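You operate a simulated robot arm through the tools that you are given. There is no shell and no other tool. Be economical: measure what you need, move in short steps, check, and stop when the job is done.

You are at the controls of a simulated robot arm. One attempt, no reset.

JOB
Put things in order on the top of the grey cabinet. At the end: the brown coarse pad stands where the teal bottle (marked "FINE") stood; the cream sleeve stands on top of the brown wooden block; the green rag from the top of the grey cabinet stands where the brown coarse pad stood; the teal bottle stands on top of the cream tape roll; whatever was shut is shut again. Leave all else as you found it, and nothing knocked over.

The check looks at the end state, three seconds after you hand in, the way a careful person would. Anything else that was tipped, shoved, dropped, spilled or broken makes it a failure.

ROBOT AND FRAMES
A 7-joint arm with a two-finger parallel gripper, fixed in place. Base frame: the origin is at the foot of the arm, x ahead of it, y to its left, z up; the work surface is at about z = 900. Units: mm, rad, N and s.
With the tool pointing down near the work surface it reaches from about 300 to 680 mm from the base axis. Its first joint turns from -1.152 to 1.152 rad. Payload 1.57 kg.
The tool frame sits at the grasp point between the pads (the TCP): z along the fingers, y along the line on which they close. The tips reach 30 mm beyond it. The gripper opens to 110 mm. The fingers are 24 mm wide and 12 mm thick; the gripper's body (48 by 112 mm) begins 78 mm behind the TCP.
Orientation is that of the tool frame in the base frame, as a unit quaternion [x, y, z, w]. With the fingers straight down and closing along the base's y, the tool's x points along the base's -x, its y along +y and its z along -z.

CONTROLS
- The arm moves only by the tool drive_tool. Its arguments are lists of equal length, an entry for each row: "xyz": the shift along the tool's x, y, z in mm, a list of three; "angular": the turn, a rotation vector about the tool's x, y, z in degrees, a list of three; "hand": the gripper command, from -1 (fully open) to 1 (shut), values between in proportion. In form: {"xyz": [[tx, ty, tz], ...], "angular": [[ax, ay, az], ...], "hand": [hand, ...]}. A call has 1 to 10 rows; each row shifts and turns the commanded pose from where the row before left it, along the tool's axes as they then stand. Each row takes 0.2 s and may step no farther than 50 mm and 0.15 rad from the row before; otherwise, or with a gripper value out of range, the whole call is refused. A pose out of reach is approached as far as the arm can. The call stops where the force on the tool passes 40 N (or 10 N more than at its start, if that is more) or the arm is blocked; 0.2 s more then pass. Each finger travels about 108 mm/s and halts on what it meets, pressing with about 22 N; the grip force reading is that of the motor and also rises with nothing between the fingers. The clock runs only during rows and for 0.2 s after the last one: add rows that do not move to give the fingers time. It gives the time, the measured TCP pose, the force on the tool (base axes), the opening and the grip force at its end, in the units of the frame above (readings bear some noise), and new pictures: "show" is both (left out), scene, wrist or none.
- Cameras (640 x 400 px; columns grow to the right, rows downward): "scene" is fixed at [142.6, -374.3, 1415.2]; the picture's right is [0.94, -0.35, 0.00], its down [-0.16, -0.43, -0.89] and it looks along [0.32, 0.83, -0.45] (base axes); focal length 311 px, centre (320, 200). "wrist" rides on the gripper at [-36, 0, -80] in the tool frame; the picture's right is [0.00, -1.00, 0.00], its down [0.97, 0.00, -0.24] and it looks along [0.24, 0.00, 0.97] (tool axes); focal length 218 px, centre (320, 200).
- measure_at(camera, pixels): there is no depth. For up to 12 entries [column, row, z] of the newest picture of that camera ("zoom" is the newest enlarged one), the place [x, y] in the base frame at which the ray of that pixel passes the height z, good to about 2 mm. No time passes.
- close_up(camera, box): a new picture of the part [left, top, right, bottom] of that camera's present view, enlarged. No time passes.
- finish_job(): hands the job in; it is judged then, once.

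Keep the steps short. Do not move on a guess: measure, check each grasp and each placing, and mend mistakes. In all there are 80 turns and 120 pictures (those below and enlarged ones count). Leave the gripper open and the arm clear of the work at the hand-in unless told otherwise, and finish with a single line.

The tools are called after "Call:" as a command line: name --argument value ..., lists and objects as JSON in quotes. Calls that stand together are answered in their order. drive_tool: Moves the arm, as the interface text tells. Its arguments: {"type":"object","properties":{"xyz":{"type":"array","items":{"type":"array","items":{"type":"number"}}},"angular":{"type":"array","items":{"type":"array","items":{"type":"number"}}},"hand":{"type":"array","items":{"type":"number"}},"show":{"type":"string","enum":["both","scene","wrist","none"]}},"required":["xyz","angular","hand"]} The other tools are called the same way: measure_at (camera, pixels) gives the place at which the rays of pixels pass given heights; close_up (camera, box) takes an enlarged picture of a part of a camera's view; finish_job () hands the job in.

At the start:

```text
clock: 0.0
position: [340.8, 52.9, 1187.9]
tcp_rot: [0.0, 1.0, 0.0, 0.001]
wrist_force: [-0.1, -0.5, 0.4]
finger_gap: 110.3
gripper_force: 0.0
```

scene: 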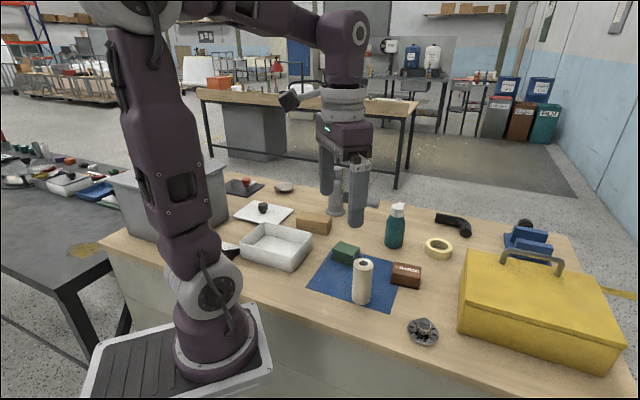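
wrist: 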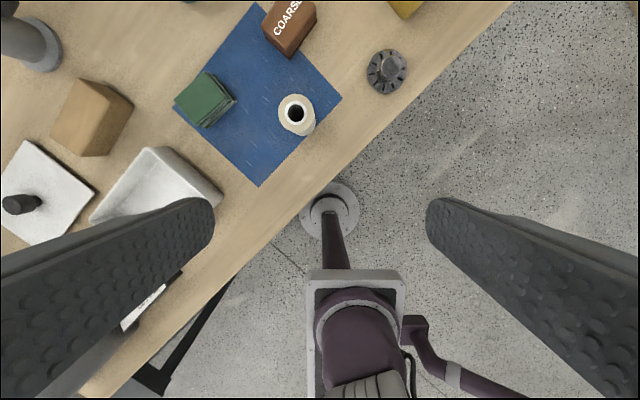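

I see the blue mat with the green rag, cream sleeve and brown coarse pad. The teal bottle and tape roll are to the right, and the wooden block is at about (313,223). I'll enlarge the work area first.

Call:
close_up --camera "scene" --box '[300, 190, 480, 310]'

Call:
close_up --camera "scene" --box '[200, 160, 380, 280]'

Call:
close_up --camera "wrist" --box '[0, 0, 420, 260]'

```text
3.33 times, centred on (390, 250) of scene
```

zoom: 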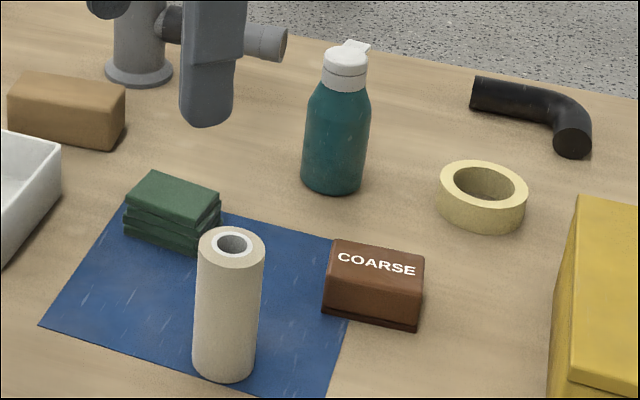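

```text
3.33 times, centred on (290, 220) of scene
```

zoom: 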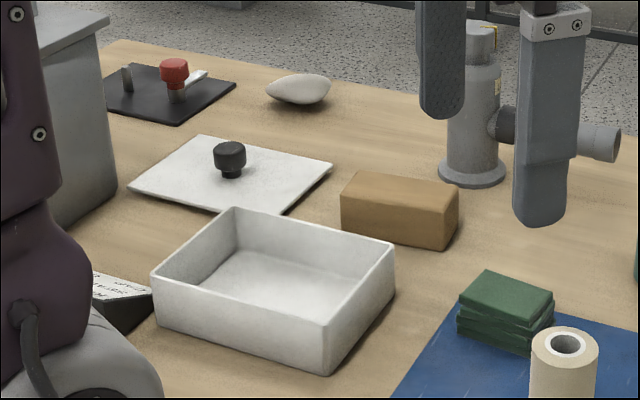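

```text
1.52 times, centred on (210, 130) of wrist
```

zoom: 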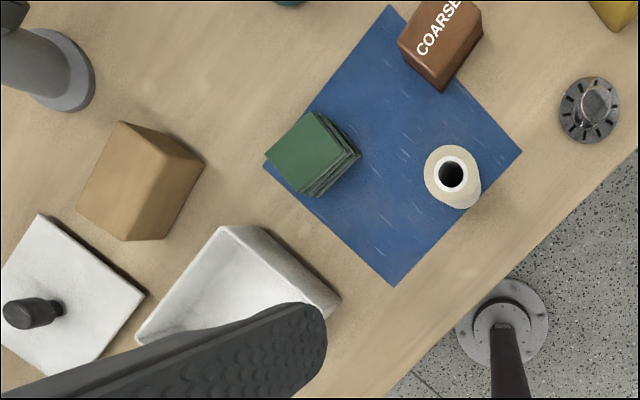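

Nothing is closed over the objects: the tray is open and its lid lies beside it. Next I'll measure the objects' places from scene pixels.

Call:
measure_at --camera "scene" --pixels '[[393.9, 244.5, 900], [397, 206, 1050], [397, 206, 1030], [438.8, 245, 920], [438.8, 252, 900], [393, 284, 900], [419, 288, 900], [396, 263, 940], [421, 268, 940], [362.5, 300, 900], [363.5, 263, 1000], [363.5, 263, 1020]]'

Call:
measure_at --camera "wrist" --pixels '[[296, 114, 1010], [305, 118, 900], [205, 97, 930], [183, 107, 900], [88, 115, 950], [290, 57, 900], [315, 27, 900], [290, 0, 940], [96, 157, 900], [132, 105, 900], [80, 80, 950], [52, 137, 950]]'

```text
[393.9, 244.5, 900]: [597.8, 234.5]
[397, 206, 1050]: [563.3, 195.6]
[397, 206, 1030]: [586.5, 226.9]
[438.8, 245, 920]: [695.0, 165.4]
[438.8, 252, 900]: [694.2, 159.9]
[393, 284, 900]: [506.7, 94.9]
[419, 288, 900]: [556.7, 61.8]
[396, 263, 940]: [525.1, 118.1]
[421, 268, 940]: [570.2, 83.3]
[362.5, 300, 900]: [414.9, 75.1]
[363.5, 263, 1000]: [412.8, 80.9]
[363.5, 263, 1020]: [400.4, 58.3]
```

```text
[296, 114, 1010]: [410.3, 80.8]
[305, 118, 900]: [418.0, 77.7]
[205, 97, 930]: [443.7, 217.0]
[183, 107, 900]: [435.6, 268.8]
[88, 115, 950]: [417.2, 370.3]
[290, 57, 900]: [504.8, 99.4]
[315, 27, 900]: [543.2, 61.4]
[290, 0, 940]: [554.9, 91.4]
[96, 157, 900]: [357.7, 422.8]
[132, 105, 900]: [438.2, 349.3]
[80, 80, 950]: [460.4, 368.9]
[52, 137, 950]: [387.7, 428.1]
```

The bottle is at about (598,234) and the tape roll at about (694,162), which is close to the reach limit. I'll move high over the bench so the wrist camera sees both.

Call:
drive_tool --xyz '[[-33.3, 21.7, 0], [-33.3, 21.7, 0], [-33.3, 21.7, 0], [-33.3, 21.7, 0], [-33.3, 21.7, 0], [-33.3, 21.7, 0], [0, 0, 0]]' --angular '[[0, 0, 0], [0, 0, 0], [0, 0, 0], [0, 0, 0], [0, 0, 0], [0, 0, 0], [0, 0, 0]]' --hand '[-1, -1, -1, -1, -1, -1, -1]'

```text
clock: 1.6
position: [541.1, 183.1, 1190.4]
tcp_rot: [0.0, 1.0, 0.0, 0.0]
wrist_force: [-0.4, 0.0, -0.1]
finger_gap: 110.2
gripper_force: 0.2
```

scene: 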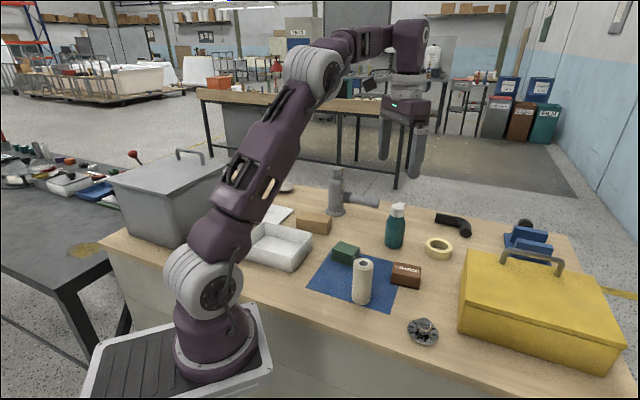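
wrist: 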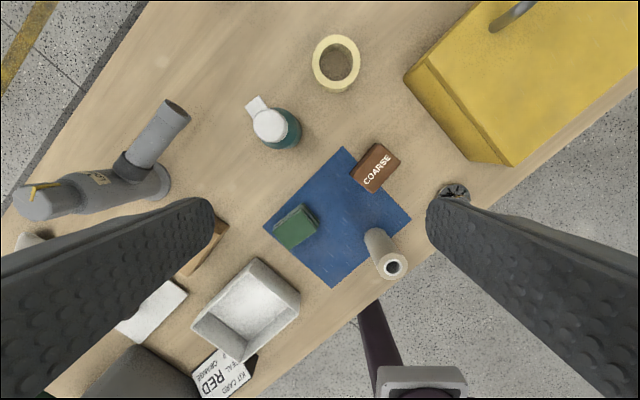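

From here every object is in view. I'll enlarge the bottle, tape, pad and rag.

Call:
close_up --camera "wrist" --box '[220, 20, 420, 145]'

Call:
close_up --camera "wrist" --box '[250, 140, 450, 265]'

```text
3.20 times, centred on (320, 82) of wrist
```

zoom: 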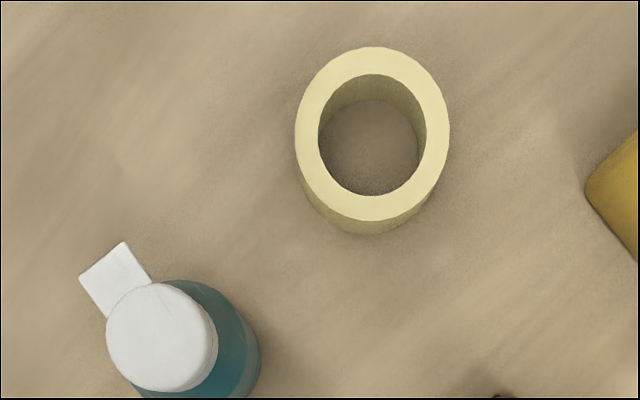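

```text
3.20 times, centred on (350, 202) of wrist
```

zoom: 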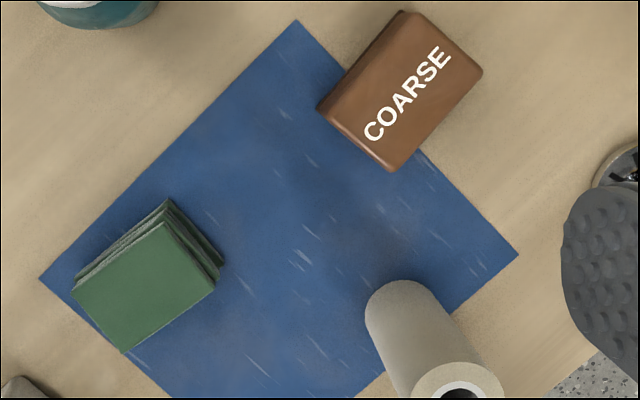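

Next I'll measure the tape ring, the bottle cap and the pad corners in the wrist picture at trial heights.

Call:
measure_at --camera "wrist" --pixels '[[336.3, 61.6, 925], [312.2, 61.6, 925], [360.3, 61.6, 925], [319.4, 61.6, 925], [353.1, 61.6, 925], [336.3, 89, 925], [270.3, 125, 1020], [270.3, 125, 1030], [270.3, 125, 1040], [301, 130, 930], [258, 102, 1035], [336.3, 34.4, 925]]'

Call:
measure_at --camera "scene" --pixels '[[397.5, 205.6, 1020], [397.5, 205.6, 1030], [397.5, 205.6, 1040], [438.8, 244.8, 925], [438.8, 244.8, 930], [394, 244.9, 900], [394, 248, 900], [386, 235, 920], [404, 235, 920]]'

```text
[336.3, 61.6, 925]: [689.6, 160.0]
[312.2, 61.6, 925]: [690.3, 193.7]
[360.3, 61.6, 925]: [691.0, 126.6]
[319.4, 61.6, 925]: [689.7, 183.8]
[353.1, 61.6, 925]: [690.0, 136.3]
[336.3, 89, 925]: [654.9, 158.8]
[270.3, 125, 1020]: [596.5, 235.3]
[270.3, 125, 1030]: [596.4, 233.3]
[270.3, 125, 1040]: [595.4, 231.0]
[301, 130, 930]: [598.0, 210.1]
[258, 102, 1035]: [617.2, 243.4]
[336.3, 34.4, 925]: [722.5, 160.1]
```

```text
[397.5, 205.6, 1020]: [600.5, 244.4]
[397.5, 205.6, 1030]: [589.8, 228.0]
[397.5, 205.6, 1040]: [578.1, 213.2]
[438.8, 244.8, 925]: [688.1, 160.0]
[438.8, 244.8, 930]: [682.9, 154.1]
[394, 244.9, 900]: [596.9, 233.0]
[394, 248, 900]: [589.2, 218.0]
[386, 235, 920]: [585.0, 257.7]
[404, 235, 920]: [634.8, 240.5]
```

The tape centre is about (689,160) with its top at about 925. The bottle is at (597,233) with its cap top at about 1027. Before I test reach over the tape I'll check the yellow box edge, the black hose and the pillar for clearance.

Call:
measure_at --camera "wrist" --pixels '[[405, 76, 900], [405, 76, 1000], [470, 162, 900], [470, 162, 1000], [187, 110, 950], [165, 185, 900]]'

Call:
measure_at --camera "scene" --pixels '[[436, 218, 910], [470, 230, 910], [467, 250, 1000], [459, 320, 900], [378, 202, 950], [375, 206, 940]]'

```text
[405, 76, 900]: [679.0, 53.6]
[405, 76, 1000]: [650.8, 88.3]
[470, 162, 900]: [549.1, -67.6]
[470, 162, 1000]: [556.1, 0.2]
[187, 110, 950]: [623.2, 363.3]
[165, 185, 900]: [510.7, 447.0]
```

```text
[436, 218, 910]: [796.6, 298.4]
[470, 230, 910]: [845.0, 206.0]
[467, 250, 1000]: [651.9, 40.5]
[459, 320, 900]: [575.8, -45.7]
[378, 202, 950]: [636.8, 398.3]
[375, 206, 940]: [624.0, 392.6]
```

Clearances are fine: the box edge is at y≈70 or less and the hose is at x≈800 or more. I'll test reach with the tool vertical and empty above the tape.

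Call:
drive_tool --xyz '[[-49, -3, 0], [-49, -10, 0], [-49, -10, 0], [0, 0, 45], [0, 0, 45], [0, 0, 45], [0, 0, 45], [0, 0, 0]]' --angular '[[0, 0, 0], [0, 0, 0], [0, 0, 0], [0, 0, 0], [0, 0, 0], [0, 0, 0], [0, 0, 0], [0, 0, 0]]' --hand '[-1, -1, -1, -1, -1, -1, -1, -1]'

```text
clock: 3.1
position: [578.0, 182.7, 1053.4]
tcp_rot: [-0.001, 1.0, 0.006, 0.01]
wrist_force: [-6.8, -2.2, 23.5]
finger_gap: 107.9
gripper_force: 0.2
out of reach, approached as far as the arm can: row 1, 2, 3
stopped in row 7: the force on the tool passed its limit (the readings are from after the stop); the commanded pose is now the measured one
```

scene: 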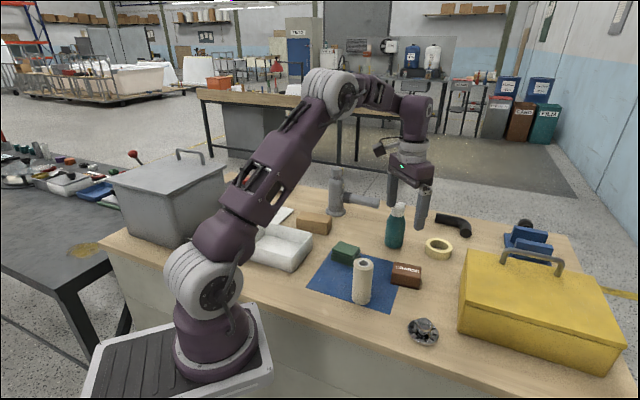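
wrist: 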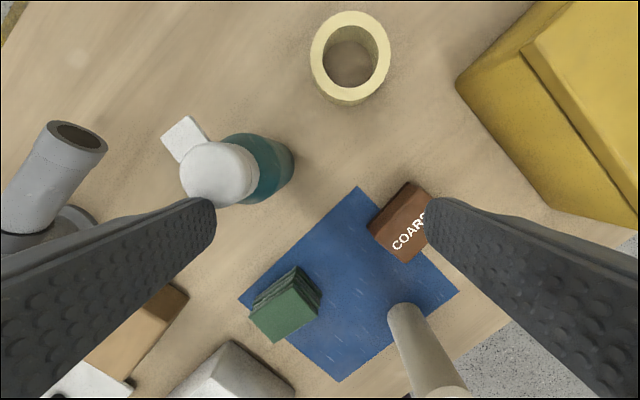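

The arm fell short of the tape at this height, and the left finger came down onto the bottle cap. The bottle is still upright, so I'm lifting straight up.

Call:
drive_tool --xyz '[[0, 0, -15], [0, 0, -30], [0, 0, -30], [0, 0, 0]]' --angular '[[0, 0, 0], [0, 0, 0], [0, 0, 0], [0, 0, 0]]' --hand '[-1, -1, -1, -1]'

```text
clock: 4.1
position: [579.3, 181.2, 1124.4]
tcp_rot: [0.0, 1.0, 0.005, 0.008]
wrist_force: [1.1, 0.4, -0.1]
finger_gap: 110.2
gripper_force: 0.1
```

scene: 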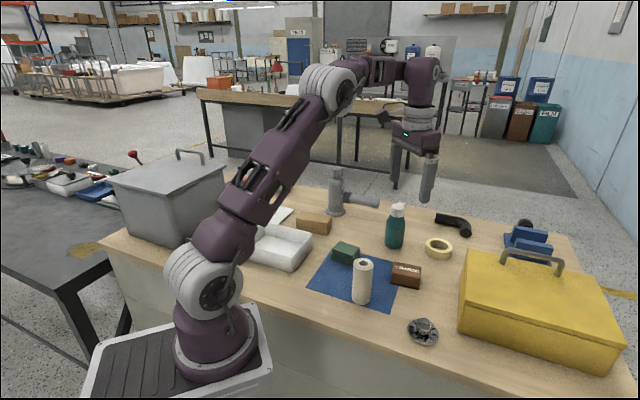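
wrist: 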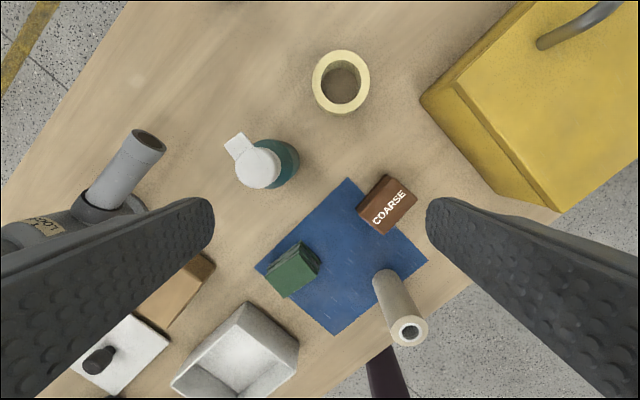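

The bottle looks unmoved. A vertical tool can't reach the tape, so I'll tilt the fingers outward by about 24° here and check the pose.

Call:
drive_tool --xyz '[[0, 0, 0], [0, 0, 0], [0, 0, 0], [0, 0, 0]]' --angular '[[0, -8, 0], [0, -8, 0], [0, -8, 0], [0, 0, 0]]' --hand '[-1, -1, -1, -1]' --show "wrist"

```text
clock: 5.1
position: [577.8, 182.0, 1124.7]
tcp_rot: [0.001, 0.976, 0.005, 0.217]
wrist_force: [0.6, 0.4, 0.3]
finger_gap: 110.1
gripper_force: 0.0
```

wrist: 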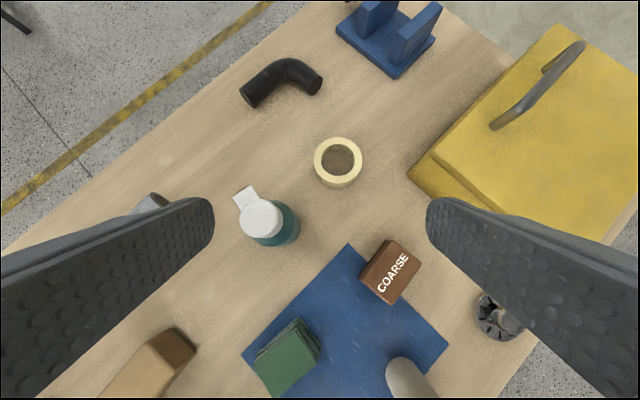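

The tilt is now about 25°. I'll enlarge the view to re-measure the bottle and the tape.

Call:
close_up --camera "wrist" --box '[220, 130, 380, 230]'

Call:
close_up --camera "wrist" --box '[228, 168, 324, 258]'

```text
4.00 times, centred on (300, 180) of wrist
```

zoom: 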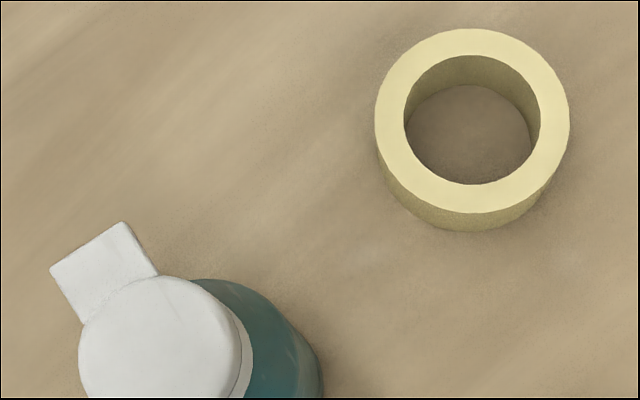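

```text
4.44 times, centred on (276, 213) of wrist
```

zoom: 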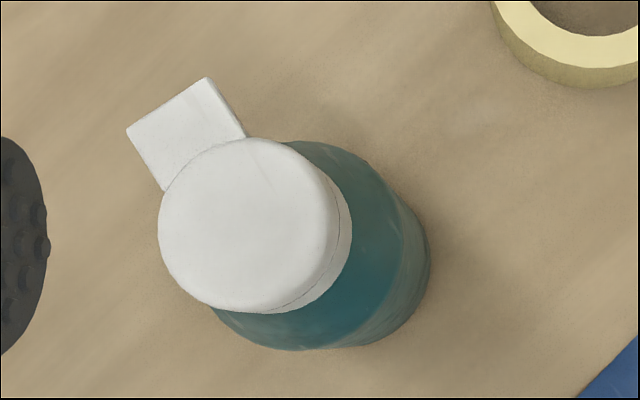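

Call:
measure_at --camera "wrist" --pixels '[[338.1, 160.1, 925], [314, 160.1, 925], [362.5, 160.1, 925], [338.1, 137, 925], [338.1, 183.3, 925], [338.1, 187.8, 900], [259.6, 218.6, 1027], [259.6, 218.6, 1035], [300.8, 225.4, 905], [278.3, 246.1, 905]]'

Call:
measure_at --camera "scene" --pixels '[[438.8, 244.8, 925], [398, 206, 1027]]'

```text
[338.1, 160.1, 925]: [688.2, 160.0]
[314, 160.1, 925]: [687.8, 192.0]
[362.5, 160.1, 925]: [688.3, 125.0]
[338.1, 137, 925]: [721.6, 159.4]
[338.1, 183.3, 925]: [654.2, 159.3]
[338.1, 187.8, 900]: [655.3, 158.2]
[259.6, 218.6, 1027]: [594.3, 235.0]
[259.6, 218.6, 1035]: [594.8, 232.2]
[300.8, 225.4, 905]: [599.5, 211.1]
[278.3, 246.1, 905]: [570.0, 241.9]
```

```text
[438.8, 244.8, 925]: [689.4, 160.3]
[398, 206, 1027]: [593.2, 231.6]
```

The tape centre is (688,159.5) with its top at 925. The bottle axis is about (595.5,234). Next I'll move over the bottle and come down to z≈1065, still above the cap.

Call:
drive_tool --xyz '[[-8, 26, 3.75], [-8, 26, 3.75], [12.7, 0, 27.2], [12.7, 0, 27.2], [0, 0, 0]]' --angular '[[0, 0, 0], [0, 0, 0], [0, 0, 0], [0, 0, 0], [0, 0, 0]]' --hand '[-1, -1, -1, -1, -1]'

```text
clock: 6.3
position: [596.0, 234.9, 1066.4]
tcp_rot: [0.001, 0.976, 0.006, 0.216]
wrist_force: [0.8, 0.1, 0.0]
finger_gap: 110.2
gripper_force: 0.0
```

scene: 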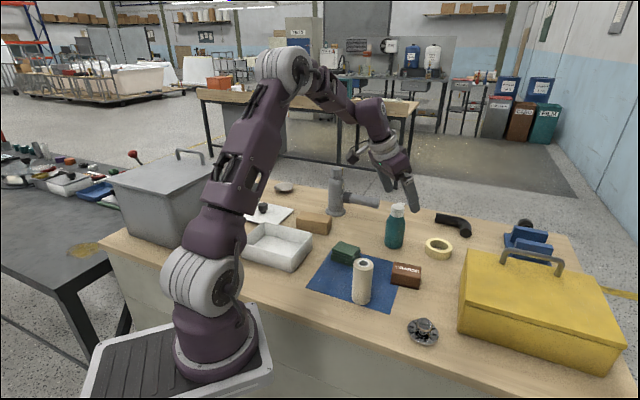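
wrist: 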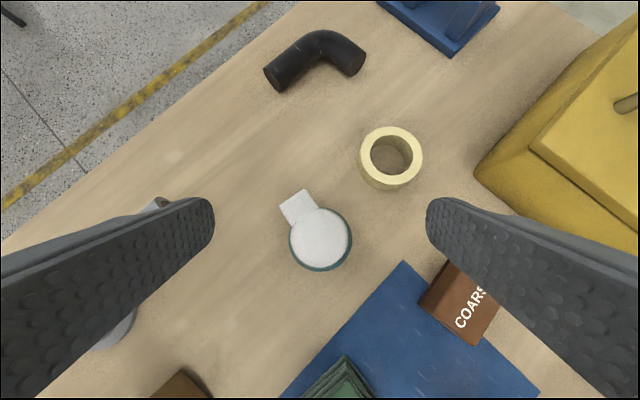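

It's centred on the cap at column 320. I'll go straight down to z≈960.

Call:
drive_tool --xyz '[[11.3, 0, 24], [11.3, 0, 24], [11.3, 0, 24], [11.3, 0, 24], [0, 0, 0]]' --angular '[[0, 0, 0], [0, 0, 0], [0, 0, 0], [0, 0, 0], [0, 0, 0]]' --hand '[-1, -1, -1, -1, -1]'

```text
clock: 7.5
position: [595.4, 234.7, 959.6]
tcp_rot: [0.001, 0.977, 0.007, 0.215]
wrist_force: [-0.1, -0.3, 0.5]
finger_gap: 109.8
gripper_force: 0.0
```

scene: 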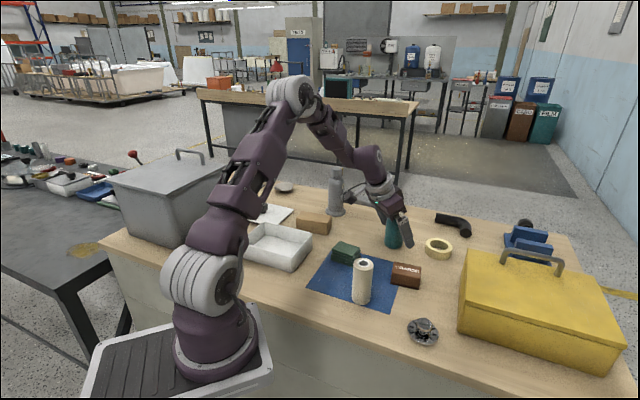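
wrist: 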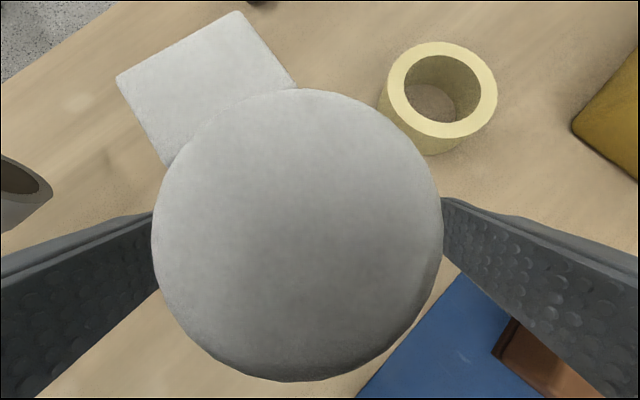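

The cap centre is at column ~297, which is about 3 mm toward +y. I'll shift by 2.8 mm and then close.

Call:
drive_tool --xyz '[[0, 2.8, 0], [0, 0, 0], [0, 0, 0], [0, 0, 0], [0, 0, 0], [0, 0, 0]]' --angular '[[0, 0, 0], [0, 0, 0], [0, 0, 0], [0, 0, 0], [0, 0, 0], [0, 0, 0]]' --hand '[-1, -0.3, -0.1, 0.2, 0.6, 0.6]'

```text
clock: 8.9
position: [595.0, 237.5, 959.8]
tcp_rot: [0.001, 0.977, 0.006, 0.215]
wrist_force: [-0.5, -1.9, 2.5]
finger_gap: 50.8
gripper_force: 22.3
```

scene: 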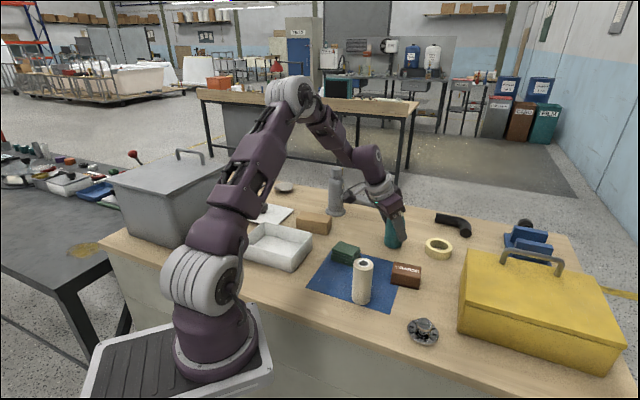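
wrist: 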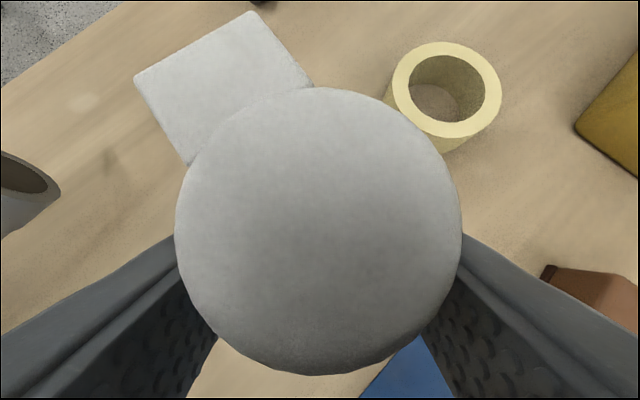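

The grip is on at 50.8 mm. I'll measure the cap's place relative to the TCP before lifting.

Call:
measure_at --camera "wrist" --pixels '[[318, 232, 1020], [318, 232, 1027], [318, 88, 1027], [318, 376, 1027], [442, 98, 925]]'

```text
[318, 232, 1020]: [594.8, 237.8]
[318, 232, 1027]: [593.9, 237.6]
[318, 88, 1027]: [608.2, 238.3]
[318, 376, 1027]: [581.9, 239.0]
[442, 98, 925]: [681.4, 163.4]
```

The bottle axis matches the TCP. I'll lift 55 mm and check the hold.

Call:
drive_tool --xyz '[[-5.8, 0, -12.5], [-5.8, 0, -12.5], [-5.8, 0, -12.5], [-5.8, 0, -12.5], [0, 0, 0]]' --angular '[[0, 0, 0], [0, 0, 0], [0, 0, 0], [0, 0, 0], [0, 0, 0]]' --hand '[0.6, 0.6, 0.6, 0.6, 0.6]' --show "scene"

Call:
close_up --camera "scene" --box '[340, 160, 500, 260]'

```text
clock: 10.1
position: [593.5, 240.1, 1014.4]
tcp_rot: [0.001, 0.976, 0.005, 0.216]
wrist_force: [-0.2, 0.5, -2.2]
finger_gap: 50.7
gripper_force: 22.2
```

scene: 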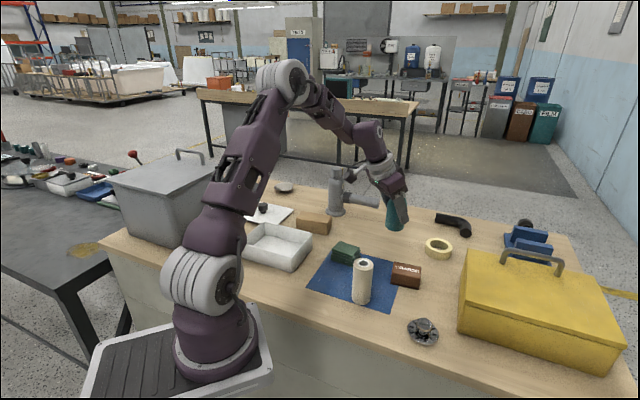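

```text
4.00 times, centred on (420, 210) of scene
```

zoom: 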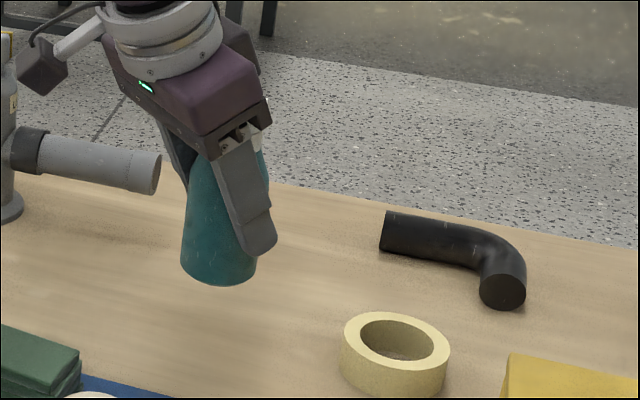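

The bottle is held upright with about 2 N of weight. I'll carry it level to a spot above the tape.

Call:
drive_tool --xyz '[[-17.2, -16.1, 8], [-17.2, -16.1, 8], [-17.2, -16.1, 8], [-17.2, -16.1, 8], [-17.2, -16.1, 8], [0, 0, 0], [0, 0, 0]]' --angular '[[0, 0, 0], [0, 0, 0], [0, 0, 0], [0, 0, 0], [0, 0, 0], [0, 0, 0], [0, 0, 0]]' --hand '[0.6, 0.6, 0.6, 0.6, 0.6, 0.6, 0.6]'

Call:
close_up --camera "scene" --box '[360, 170, 520, 270]'

```text
clock: 11.7
position: [689.2, 158.5, 1013.5]
tcp_rot: [0.0, 0.977, 0.006, 0.215]
wrist_force: [0.2, 0.6, -1.3]
finger_gap: 51.0
gripper_force: 21.8
```

scene: 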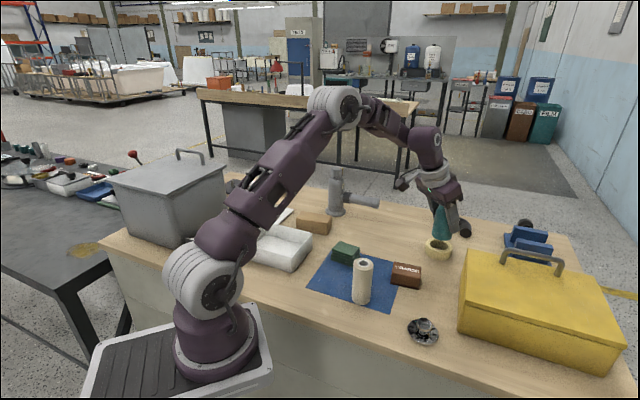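
wrist: 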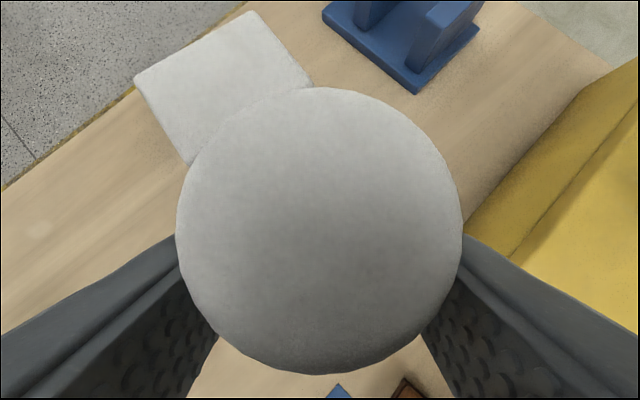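

```text
4.00 times, centred on (440, 220) of scene
```

zoom: 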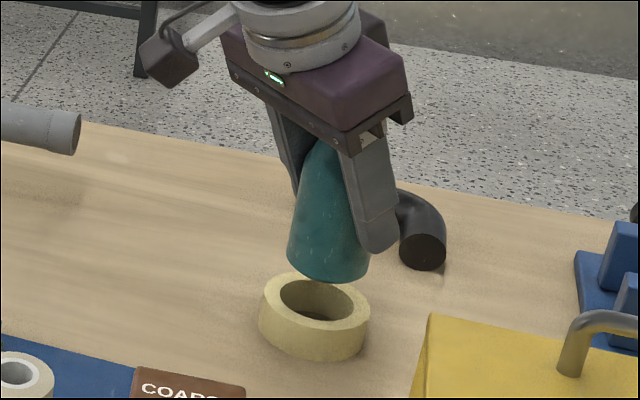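

The bottle is over the tape. I'll check its bottom centre at scene (442,234).

Call:
measure_at --camera "scene" --pixels '[[442.3, 234.5, 954], [432, 231.8, 954], [452.5, 236, 954], [442.5, 240.7, 954], [438.6, 244.5, 925]]'

```text
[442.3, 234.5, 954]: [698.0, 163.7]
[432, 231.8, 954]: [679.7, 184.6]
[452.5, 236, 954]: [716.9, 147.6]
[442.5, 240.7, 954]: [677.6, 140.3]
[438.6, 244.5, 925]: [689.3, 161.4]
```

The sideways estimate disagrees by a few mm, so I'll zoom further before lowering.

Call:
close_up --camera "scene" --box '[412, 210, 476, 265]'

```text
7.27 times, centred on (444, 238) of scene
```

zoom: 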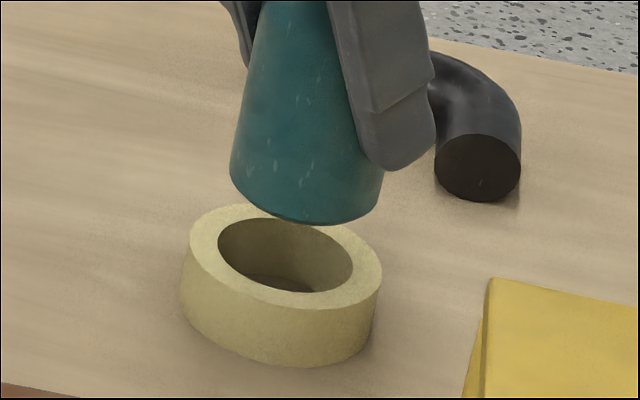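

Allowing for perspective the bottle is upright, at most a few mm to the right. I'll lower 23 mm and compare again just above the tape.

Call:
drive_tool --xyz '[[4.8, 0, 10.4], [4.8, 0, 10.4], [0, 0, 0], [0, 0, 0]]' --angular '[[0, 0, 0], [0, 0, 0], [0, 0, 0], [0, 0, 0]]' --hand '[0.6, 0.6, 0.6, 0.6]' --show "none"

Call:
close_up --camera "scene" --box '[412, 215, 468, 265]'

```text
clock: 12.7
position: [688.0, 158.5, 990.0]
tcp_rot: [0.001, 0.976, 0.005, 0.215]
wrist_force: [0.0, -0.1, -2.5]
finger_gap: 51.0
gripper_force: 22.1
```

```text
8.00 times, centred on (440, 240) of scene
```

zoom: 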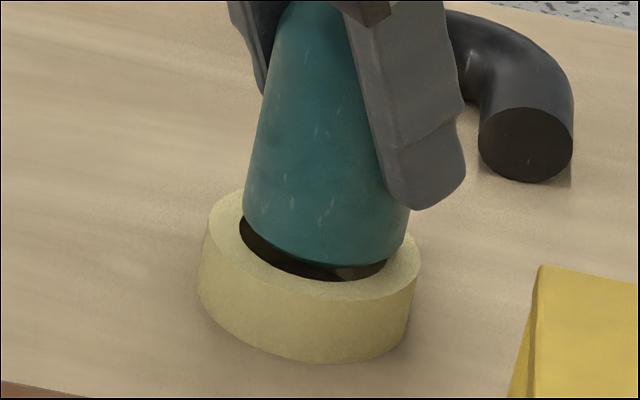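

The bottle sits about 3 mm right and 4 mm back of the tape's centre. I'll shift it by (−4,−2.5) and lower it in small steps until it touches.

Call:
drive_tool --xyz '[[3.6, -2.5, -1.7], [0, 0, 0], [0.84, 0, 1.8], [0.84, 0, 1.8], [0.42, 0, 0.9], [0, 0, 0]]' --angular '[[0, 0, 0], [0, 0, 0], [0, 0, 0], [0, 0, 0], [0, 0, 0], [0, 0, 0]]' --hand '[0.6, 0.6, 0.6, 0.6, 0.6, 0.6]' --show "none"

Call:
close_up --camera "scene" --box '[412, 215, 468, 265]'

```text
clock: 14.1
position: [685.0, 155.8, 986.0]
tcp_rot: [0.0, 0.976, 0.005, 0.217]
wrist_force: [-2.1, -0.4, 5.4]
finger_gap: 51.1
gripper_force: 21.8
```

```text
8.00 times, centred on (440, 240) of scene
```

zoom: 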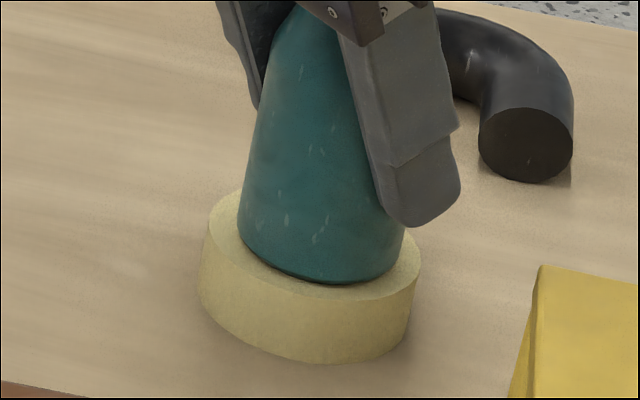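

It has touched, with 5 N upward and the bottle seated on the ring. I'll release gently to an ~82 mm gap and look.

Call:
drive_tool --xyz '[[0, 0, 0], [0, 0, 0], [0, 0, 0], [0, 0, 0], [0, 0, 0]]' --angular '[[0, 0, 0], [0, 0, 0], [0, 0, 0], [0, 0, 0], [0, 0, 0]]' --hand '[0.05, -0.1, -0.3, -0.55, -0.55]' --show "wrist"

Call:
close_up --camera "scene" --box '[412, 195, 476, 265]'

```text
clock: 15.3
position: [685.5, 156.5, 984.1]
tcp_rot: [0.0, 0.976, 0.006, 0.216]
wrist_force: [0.0, 0.5, 0.1]
finger_gap: 85.2
gripper_force: 0.1
```

wrist: 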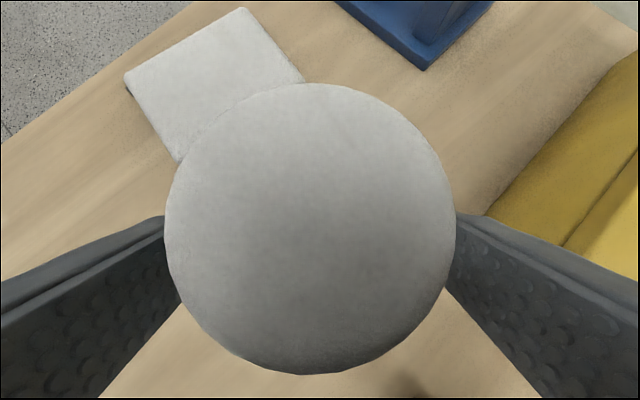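

```text
5.71 times, centred on (444, 230) of scene
```

zoom: 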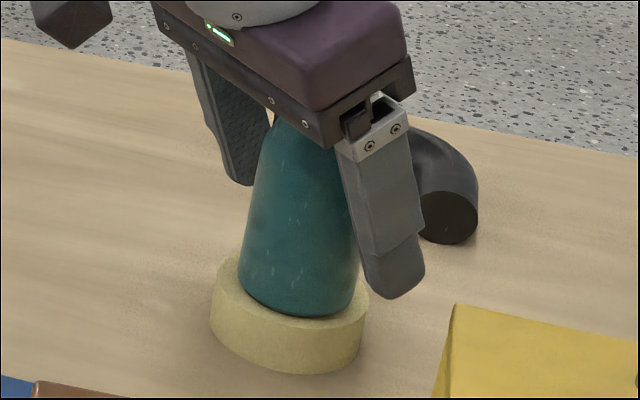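

The bottle stands freely on the tape. I'll retreat along the tool axis, up and toward the base.

Call:
drive_tool --xyz '[[0, 0, -25], [0, 0, -30], [0, 0, -40], [0, 0, -40], [0, 0, 0]]' --angular '[[0, 0, 0], [0, 0, 0], [0, 0, 0], [0, 0, 0], [0, 0, 0]]' --hand '[-0.55, -0.55, -0.55, -0.55, -0.55]'

```text
clock: 16.5
position: [629.0, 155.0, 1108.7]
tcp_rot: [0.001, 0.976, 0.005, 0.215]
wrist_force: [-0.3, 0.5, -0.2]
finger_gap: 85.4
gripper_force: 0.0
```

scene: 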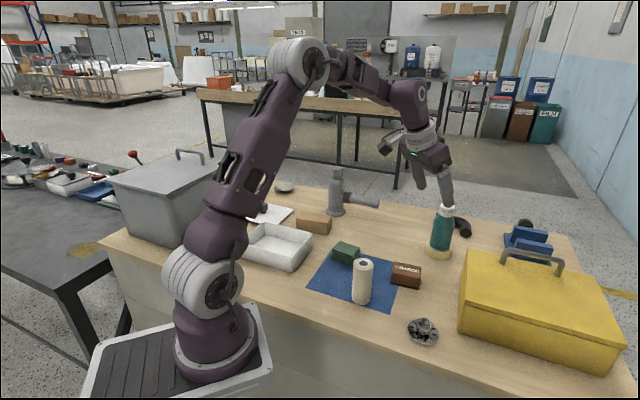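
wrist: 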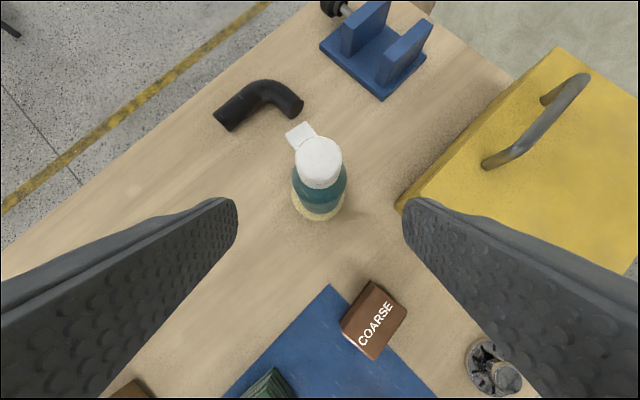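

The bottle stands well on the tape. Now for the pad: I'll move back, bring the tool vertical, and look from above it.

Call:
drive_tool --xyz '[[33.3, -21.7, -15.4], [33.3, -21.7, -15.4], [33.3, -21.7, -15.4], [0, 0, 0], [0, 0, 0], [0, 0, 0], [0, 0, 0]]' --angular '[[0, 0, 0], [0, 0, 0], [0, 0, 0], [-0.3, 8.3, 0], [-0.3, 8.3, 0], [0, 8.3, 0], [0, 0, 0]]' --hand '[-1, -1, -1, -1, -1, -1, -1]' --show "wrist"

Call:
close_up --camera "wrist" --box '[220, 100, 420, 225]'

Call:
close_up --camera "wrist" --box '[160, 200, 360, 325]'

```text
clock: 18.1
position: [517.6, 89.5, 1106.0]
tcp_rot: [-0.002, 1.0, 0.011, 0.0]
wrist_force: [-0.5, -0.4, -0.8]
finger_gap: 109.9
gripper_force: 0.1
```

wrist: 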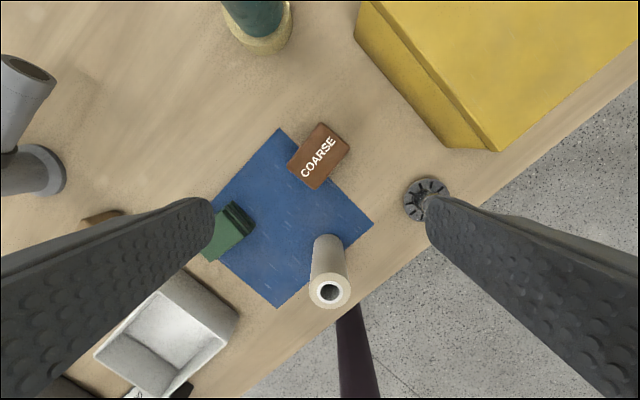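

```text
3.20 times, centred on (320, 162) of wrist
```

zoom: 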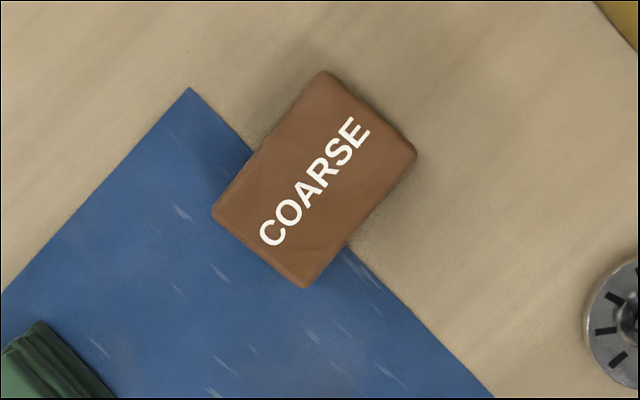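

```text
3.20 times, centred on (260, 262) of wrist
```

zoom: 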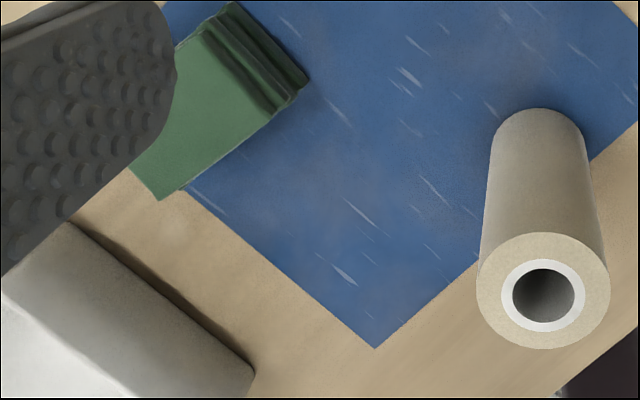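

I'll measure the pad corners now, and take the pad height from the scene view.

Call:
measure_at --camera "wrist" --pixels '[[320.9, 122.5, 935], [348.75, 147.5, 935], [315.3, 190, 935], [286.6, 167.2, 935], [320.9, 122.5, 945], [348.75, 147.5, 945], [315.3, 190, 945], [286.6, 167.2, 945], [318, 156.8, 935], [318, 156.8, 945]]'

Call:
close_up --camera "scene" --box '[380, 250, 436, 300]'

```text
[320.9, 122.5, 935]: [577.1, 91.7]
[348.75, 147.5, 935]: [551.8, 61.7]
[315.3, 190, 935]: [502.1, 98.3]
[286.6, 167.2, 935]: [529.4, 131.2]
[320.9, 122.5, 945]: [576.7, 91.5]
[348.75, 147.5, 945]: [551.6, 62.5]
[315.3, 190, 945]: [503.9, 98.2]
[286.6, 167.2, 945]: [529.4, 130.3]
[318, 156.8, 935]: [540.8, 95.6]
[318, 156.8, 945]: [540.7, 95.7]
```

```text
8.00 times, centred on (408, 275) of scene
```

zoom: 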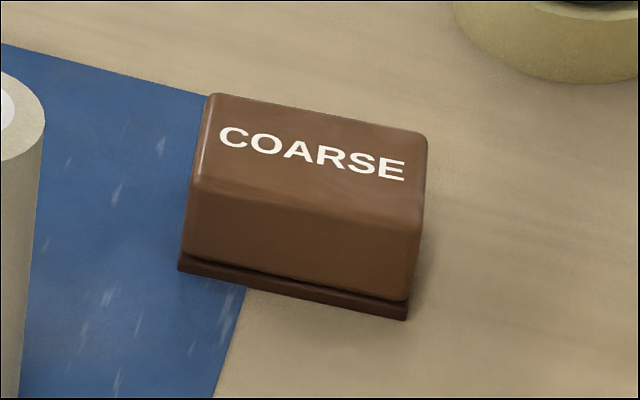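

The pad centre is (540,96), about 62×40 mm, with its long axis at −40° to x. I'll level the small roll, yaw 40° so the fingers close across the short side, and come down to z≈1040.

Call:
drive_tool --xyz '[[-11.2, 3.2, 20], [-11.2, 3.2, 23], [0, 0, 23], [0, 0, 0], [0, 0, 0], [0, 0, 0], [0, 0, 0]]' --angular '[[1.26, 0, 0], [0, 0, 8], [0, 0, 8], [0, 0, 8], [0, 0, 8], [0, 0, 8], [0, 0, 0]]' --hand '[-1, -1, -1, -1, -1, -1, -1]'

```text
clock: 19.7
position: [540.0, 94.4, 1040.6]
tcp_rot: [0.341, 0.94, -0.001, 0.0]
wrist_force: [0.4, 0.4, 0.1]
finger_gap: 110.2
gripper_force: 0.1
```

scene: 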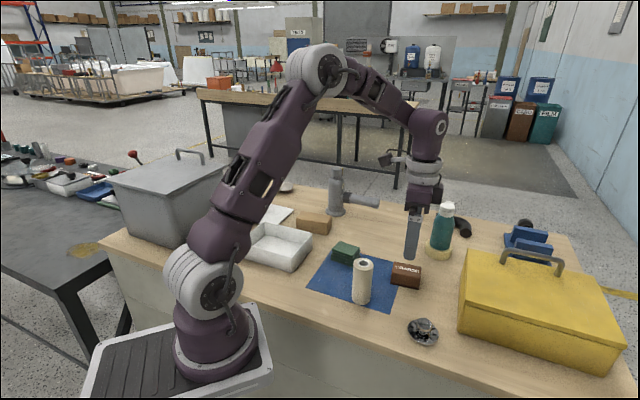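
wrist: 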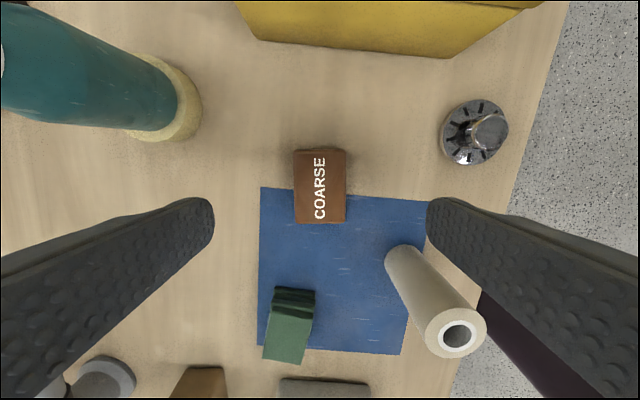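

Call:
measure_at --camera "wrist" --pixels '[[320, 149, 940], [320, 223, 940], [320, 186, 940], [293.5, 186, 940], [346, 186, 940]]'

Call:
close_up --camera "wrist" --box '[270, 135, 370, 235]'

```text
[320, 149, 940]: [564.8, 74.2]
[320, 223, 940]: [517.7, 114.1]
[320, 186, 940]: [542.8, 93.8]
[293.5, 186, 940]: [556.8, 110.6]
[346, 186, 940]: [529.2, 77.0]
```

```text
4.00 times, centred on (320, 185) of wrist
```

zoom: 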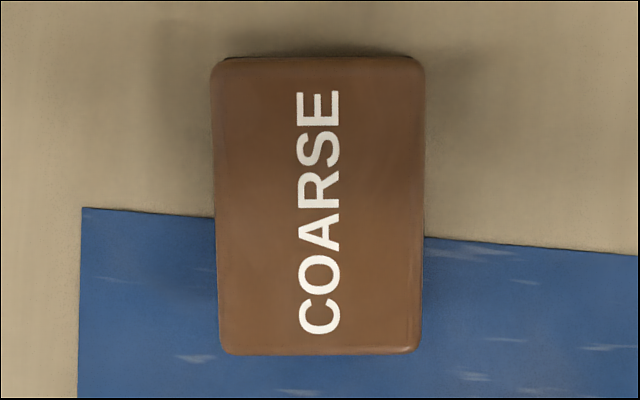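

It's centred. The pad's place is (541,94.5). I'll descend to z≈937 and close on it.

Call:
drive_tool --xyz '[[0, 0, 26], [0, 0, 26], [0, 0, 26], [0, 0, 25.5], [0, 0, 0], [0, 0, 0], [0, 0, 0], [0, 0, 0], [0, 0, 0]]' --angular '[[0, 0, 0], [0, 0, 0], [0, 0, 0], [0, 0, 0], [0, 0, 0], [0, 0, 0], [0, 0, 0], [0, 0, 0], [0, 0, 0]]' --hand '[-1, -1, -1, -1, -1, -0.1, 0.15, 0.6, 0.6]'

```text
clock: 21.7
position: [542.1, 96.0, 939.0]
tcp_rot: [0.34, 0.94, 0.0, 0.001]
wrist_force: [0.5, -1.7, 0.3]
finger_gap: 45.0
gripper_force: 21.8
```

scene: 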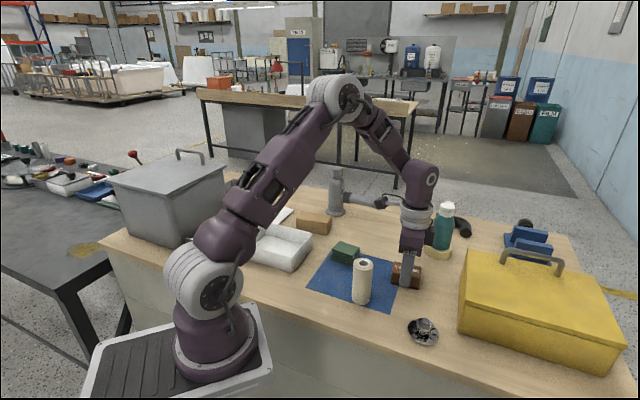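
wrist: 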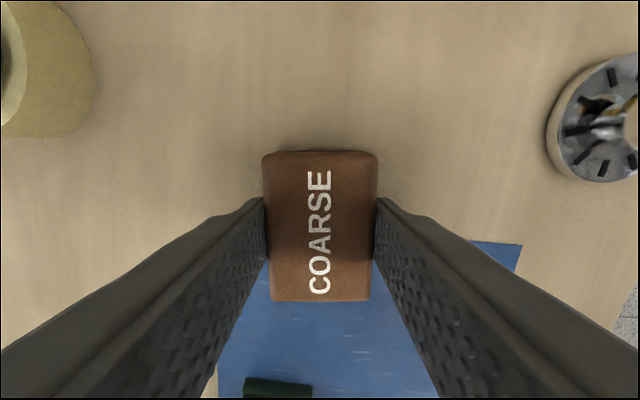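

It's gripped at 45 mm. I'll measure the pad centre relative to the TCP, then lift.

Call:
measure_at --camera "wrist" --pixels '[[320, 226, 940], [320, 152, 940], [320, 300, 940]]'

Call:
drive_tool --xyz '[[0, 0, -15], [0, 0, -20], [0, 0, -20], [0, 0, 0]]' --angular '[[0, 0, 0], [0, 0, 0], [0, 0, 0], [0, 0, 0]]' --hand '[0.6, 0.6, 0.6, 0.6]' --show "scene"

```text
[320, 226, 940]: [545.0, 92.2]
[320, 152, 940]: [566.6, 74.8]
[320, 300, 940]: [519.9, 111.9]
```

```text
clock: 22.7
position: [541.1, 95.3, 993.3]
tcp_rot: [0.34, 0.94, -0.001, 0.001]
wrist_force: [0.2, 0.0, 0.0]
finger_gap: 45.2
gripper_force: 22.0
```

scene: 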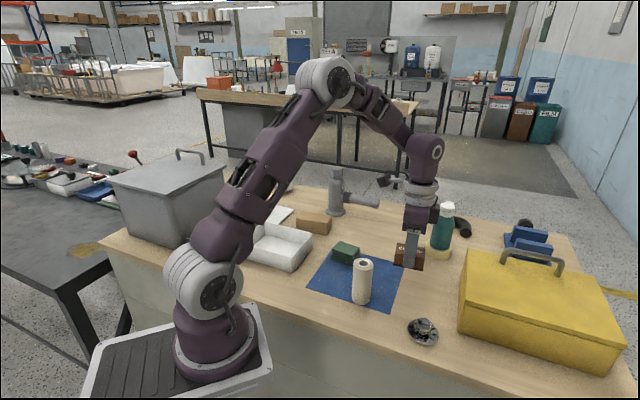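

I'll carry the pad to the bottle's old place, (595.5,235.5).

Call:
drive_tool --xyz '[[9.9, 28.4, 0], [9.9, 28.4, 0], [9.9, 28.4, 0], [9.9, 28.4, 0], [9.9, 28.4, 0], [0, 0, 0]]' --angular '[[0, 0, 0], [0, 0, 0], [0, 0, 0], [0, 0, 0], [0, 0, 0], [0, 0, 0]]' --hand '[0.6, 0.6, 0.6, 0.6, 0.6, 0.6]'

```text
clock: 24.1
position: [593.2, 237.7, 994.4]
tcp_rot: [0.341, 0.94, -0.001, 0.0]
wrist_force: [-0.4, 0.4, 0.0]
finger_gap: 45.4
gripper_force: 21.9
```

scene: 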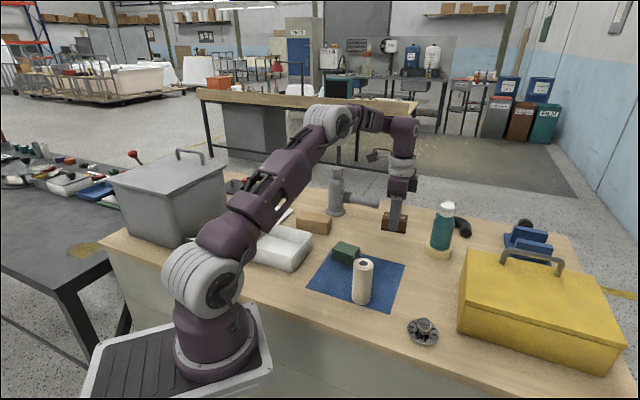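
wrist: 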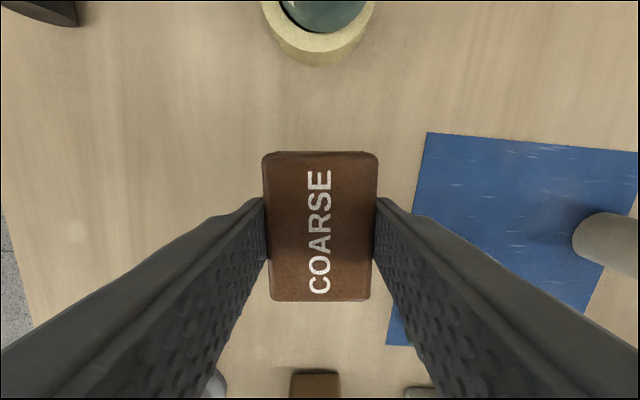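

I'll lower it gently to just above the table.

Call:
drive_tool --xyz '[[0, 0, 18], [0, 0, 18], [0, 0, 15], [0, 0, 2], [0, 0, 2], [0, 0, 0]]' --angular '[[0, 0, 0], [0, 0, 0], [0, 0, 0], [0, 0, 0], [0, 0, 0], [0, 0, 0]]' --hand '[0.6, 0.6, 0.6, 0.6, 0.6, 0.6]' --show "none"

Call:
close_up --camera "scene" --box '[360, 215, 424, 265]'

```text
clock: 25.5
position: [594.7, 236.1, 938.3]
tcp_rot: [0.341, 0.94, -0.001, 0.001]
wrist_force: [-1.7, -1.2, 2.0]
finger_gap: 45.3
gripper_force: 21.6
```

```text
8.00 times, centred on (392, 240) of scene
```

zoom: 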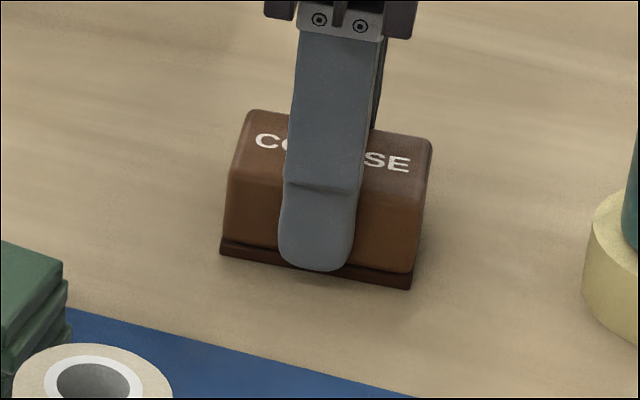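

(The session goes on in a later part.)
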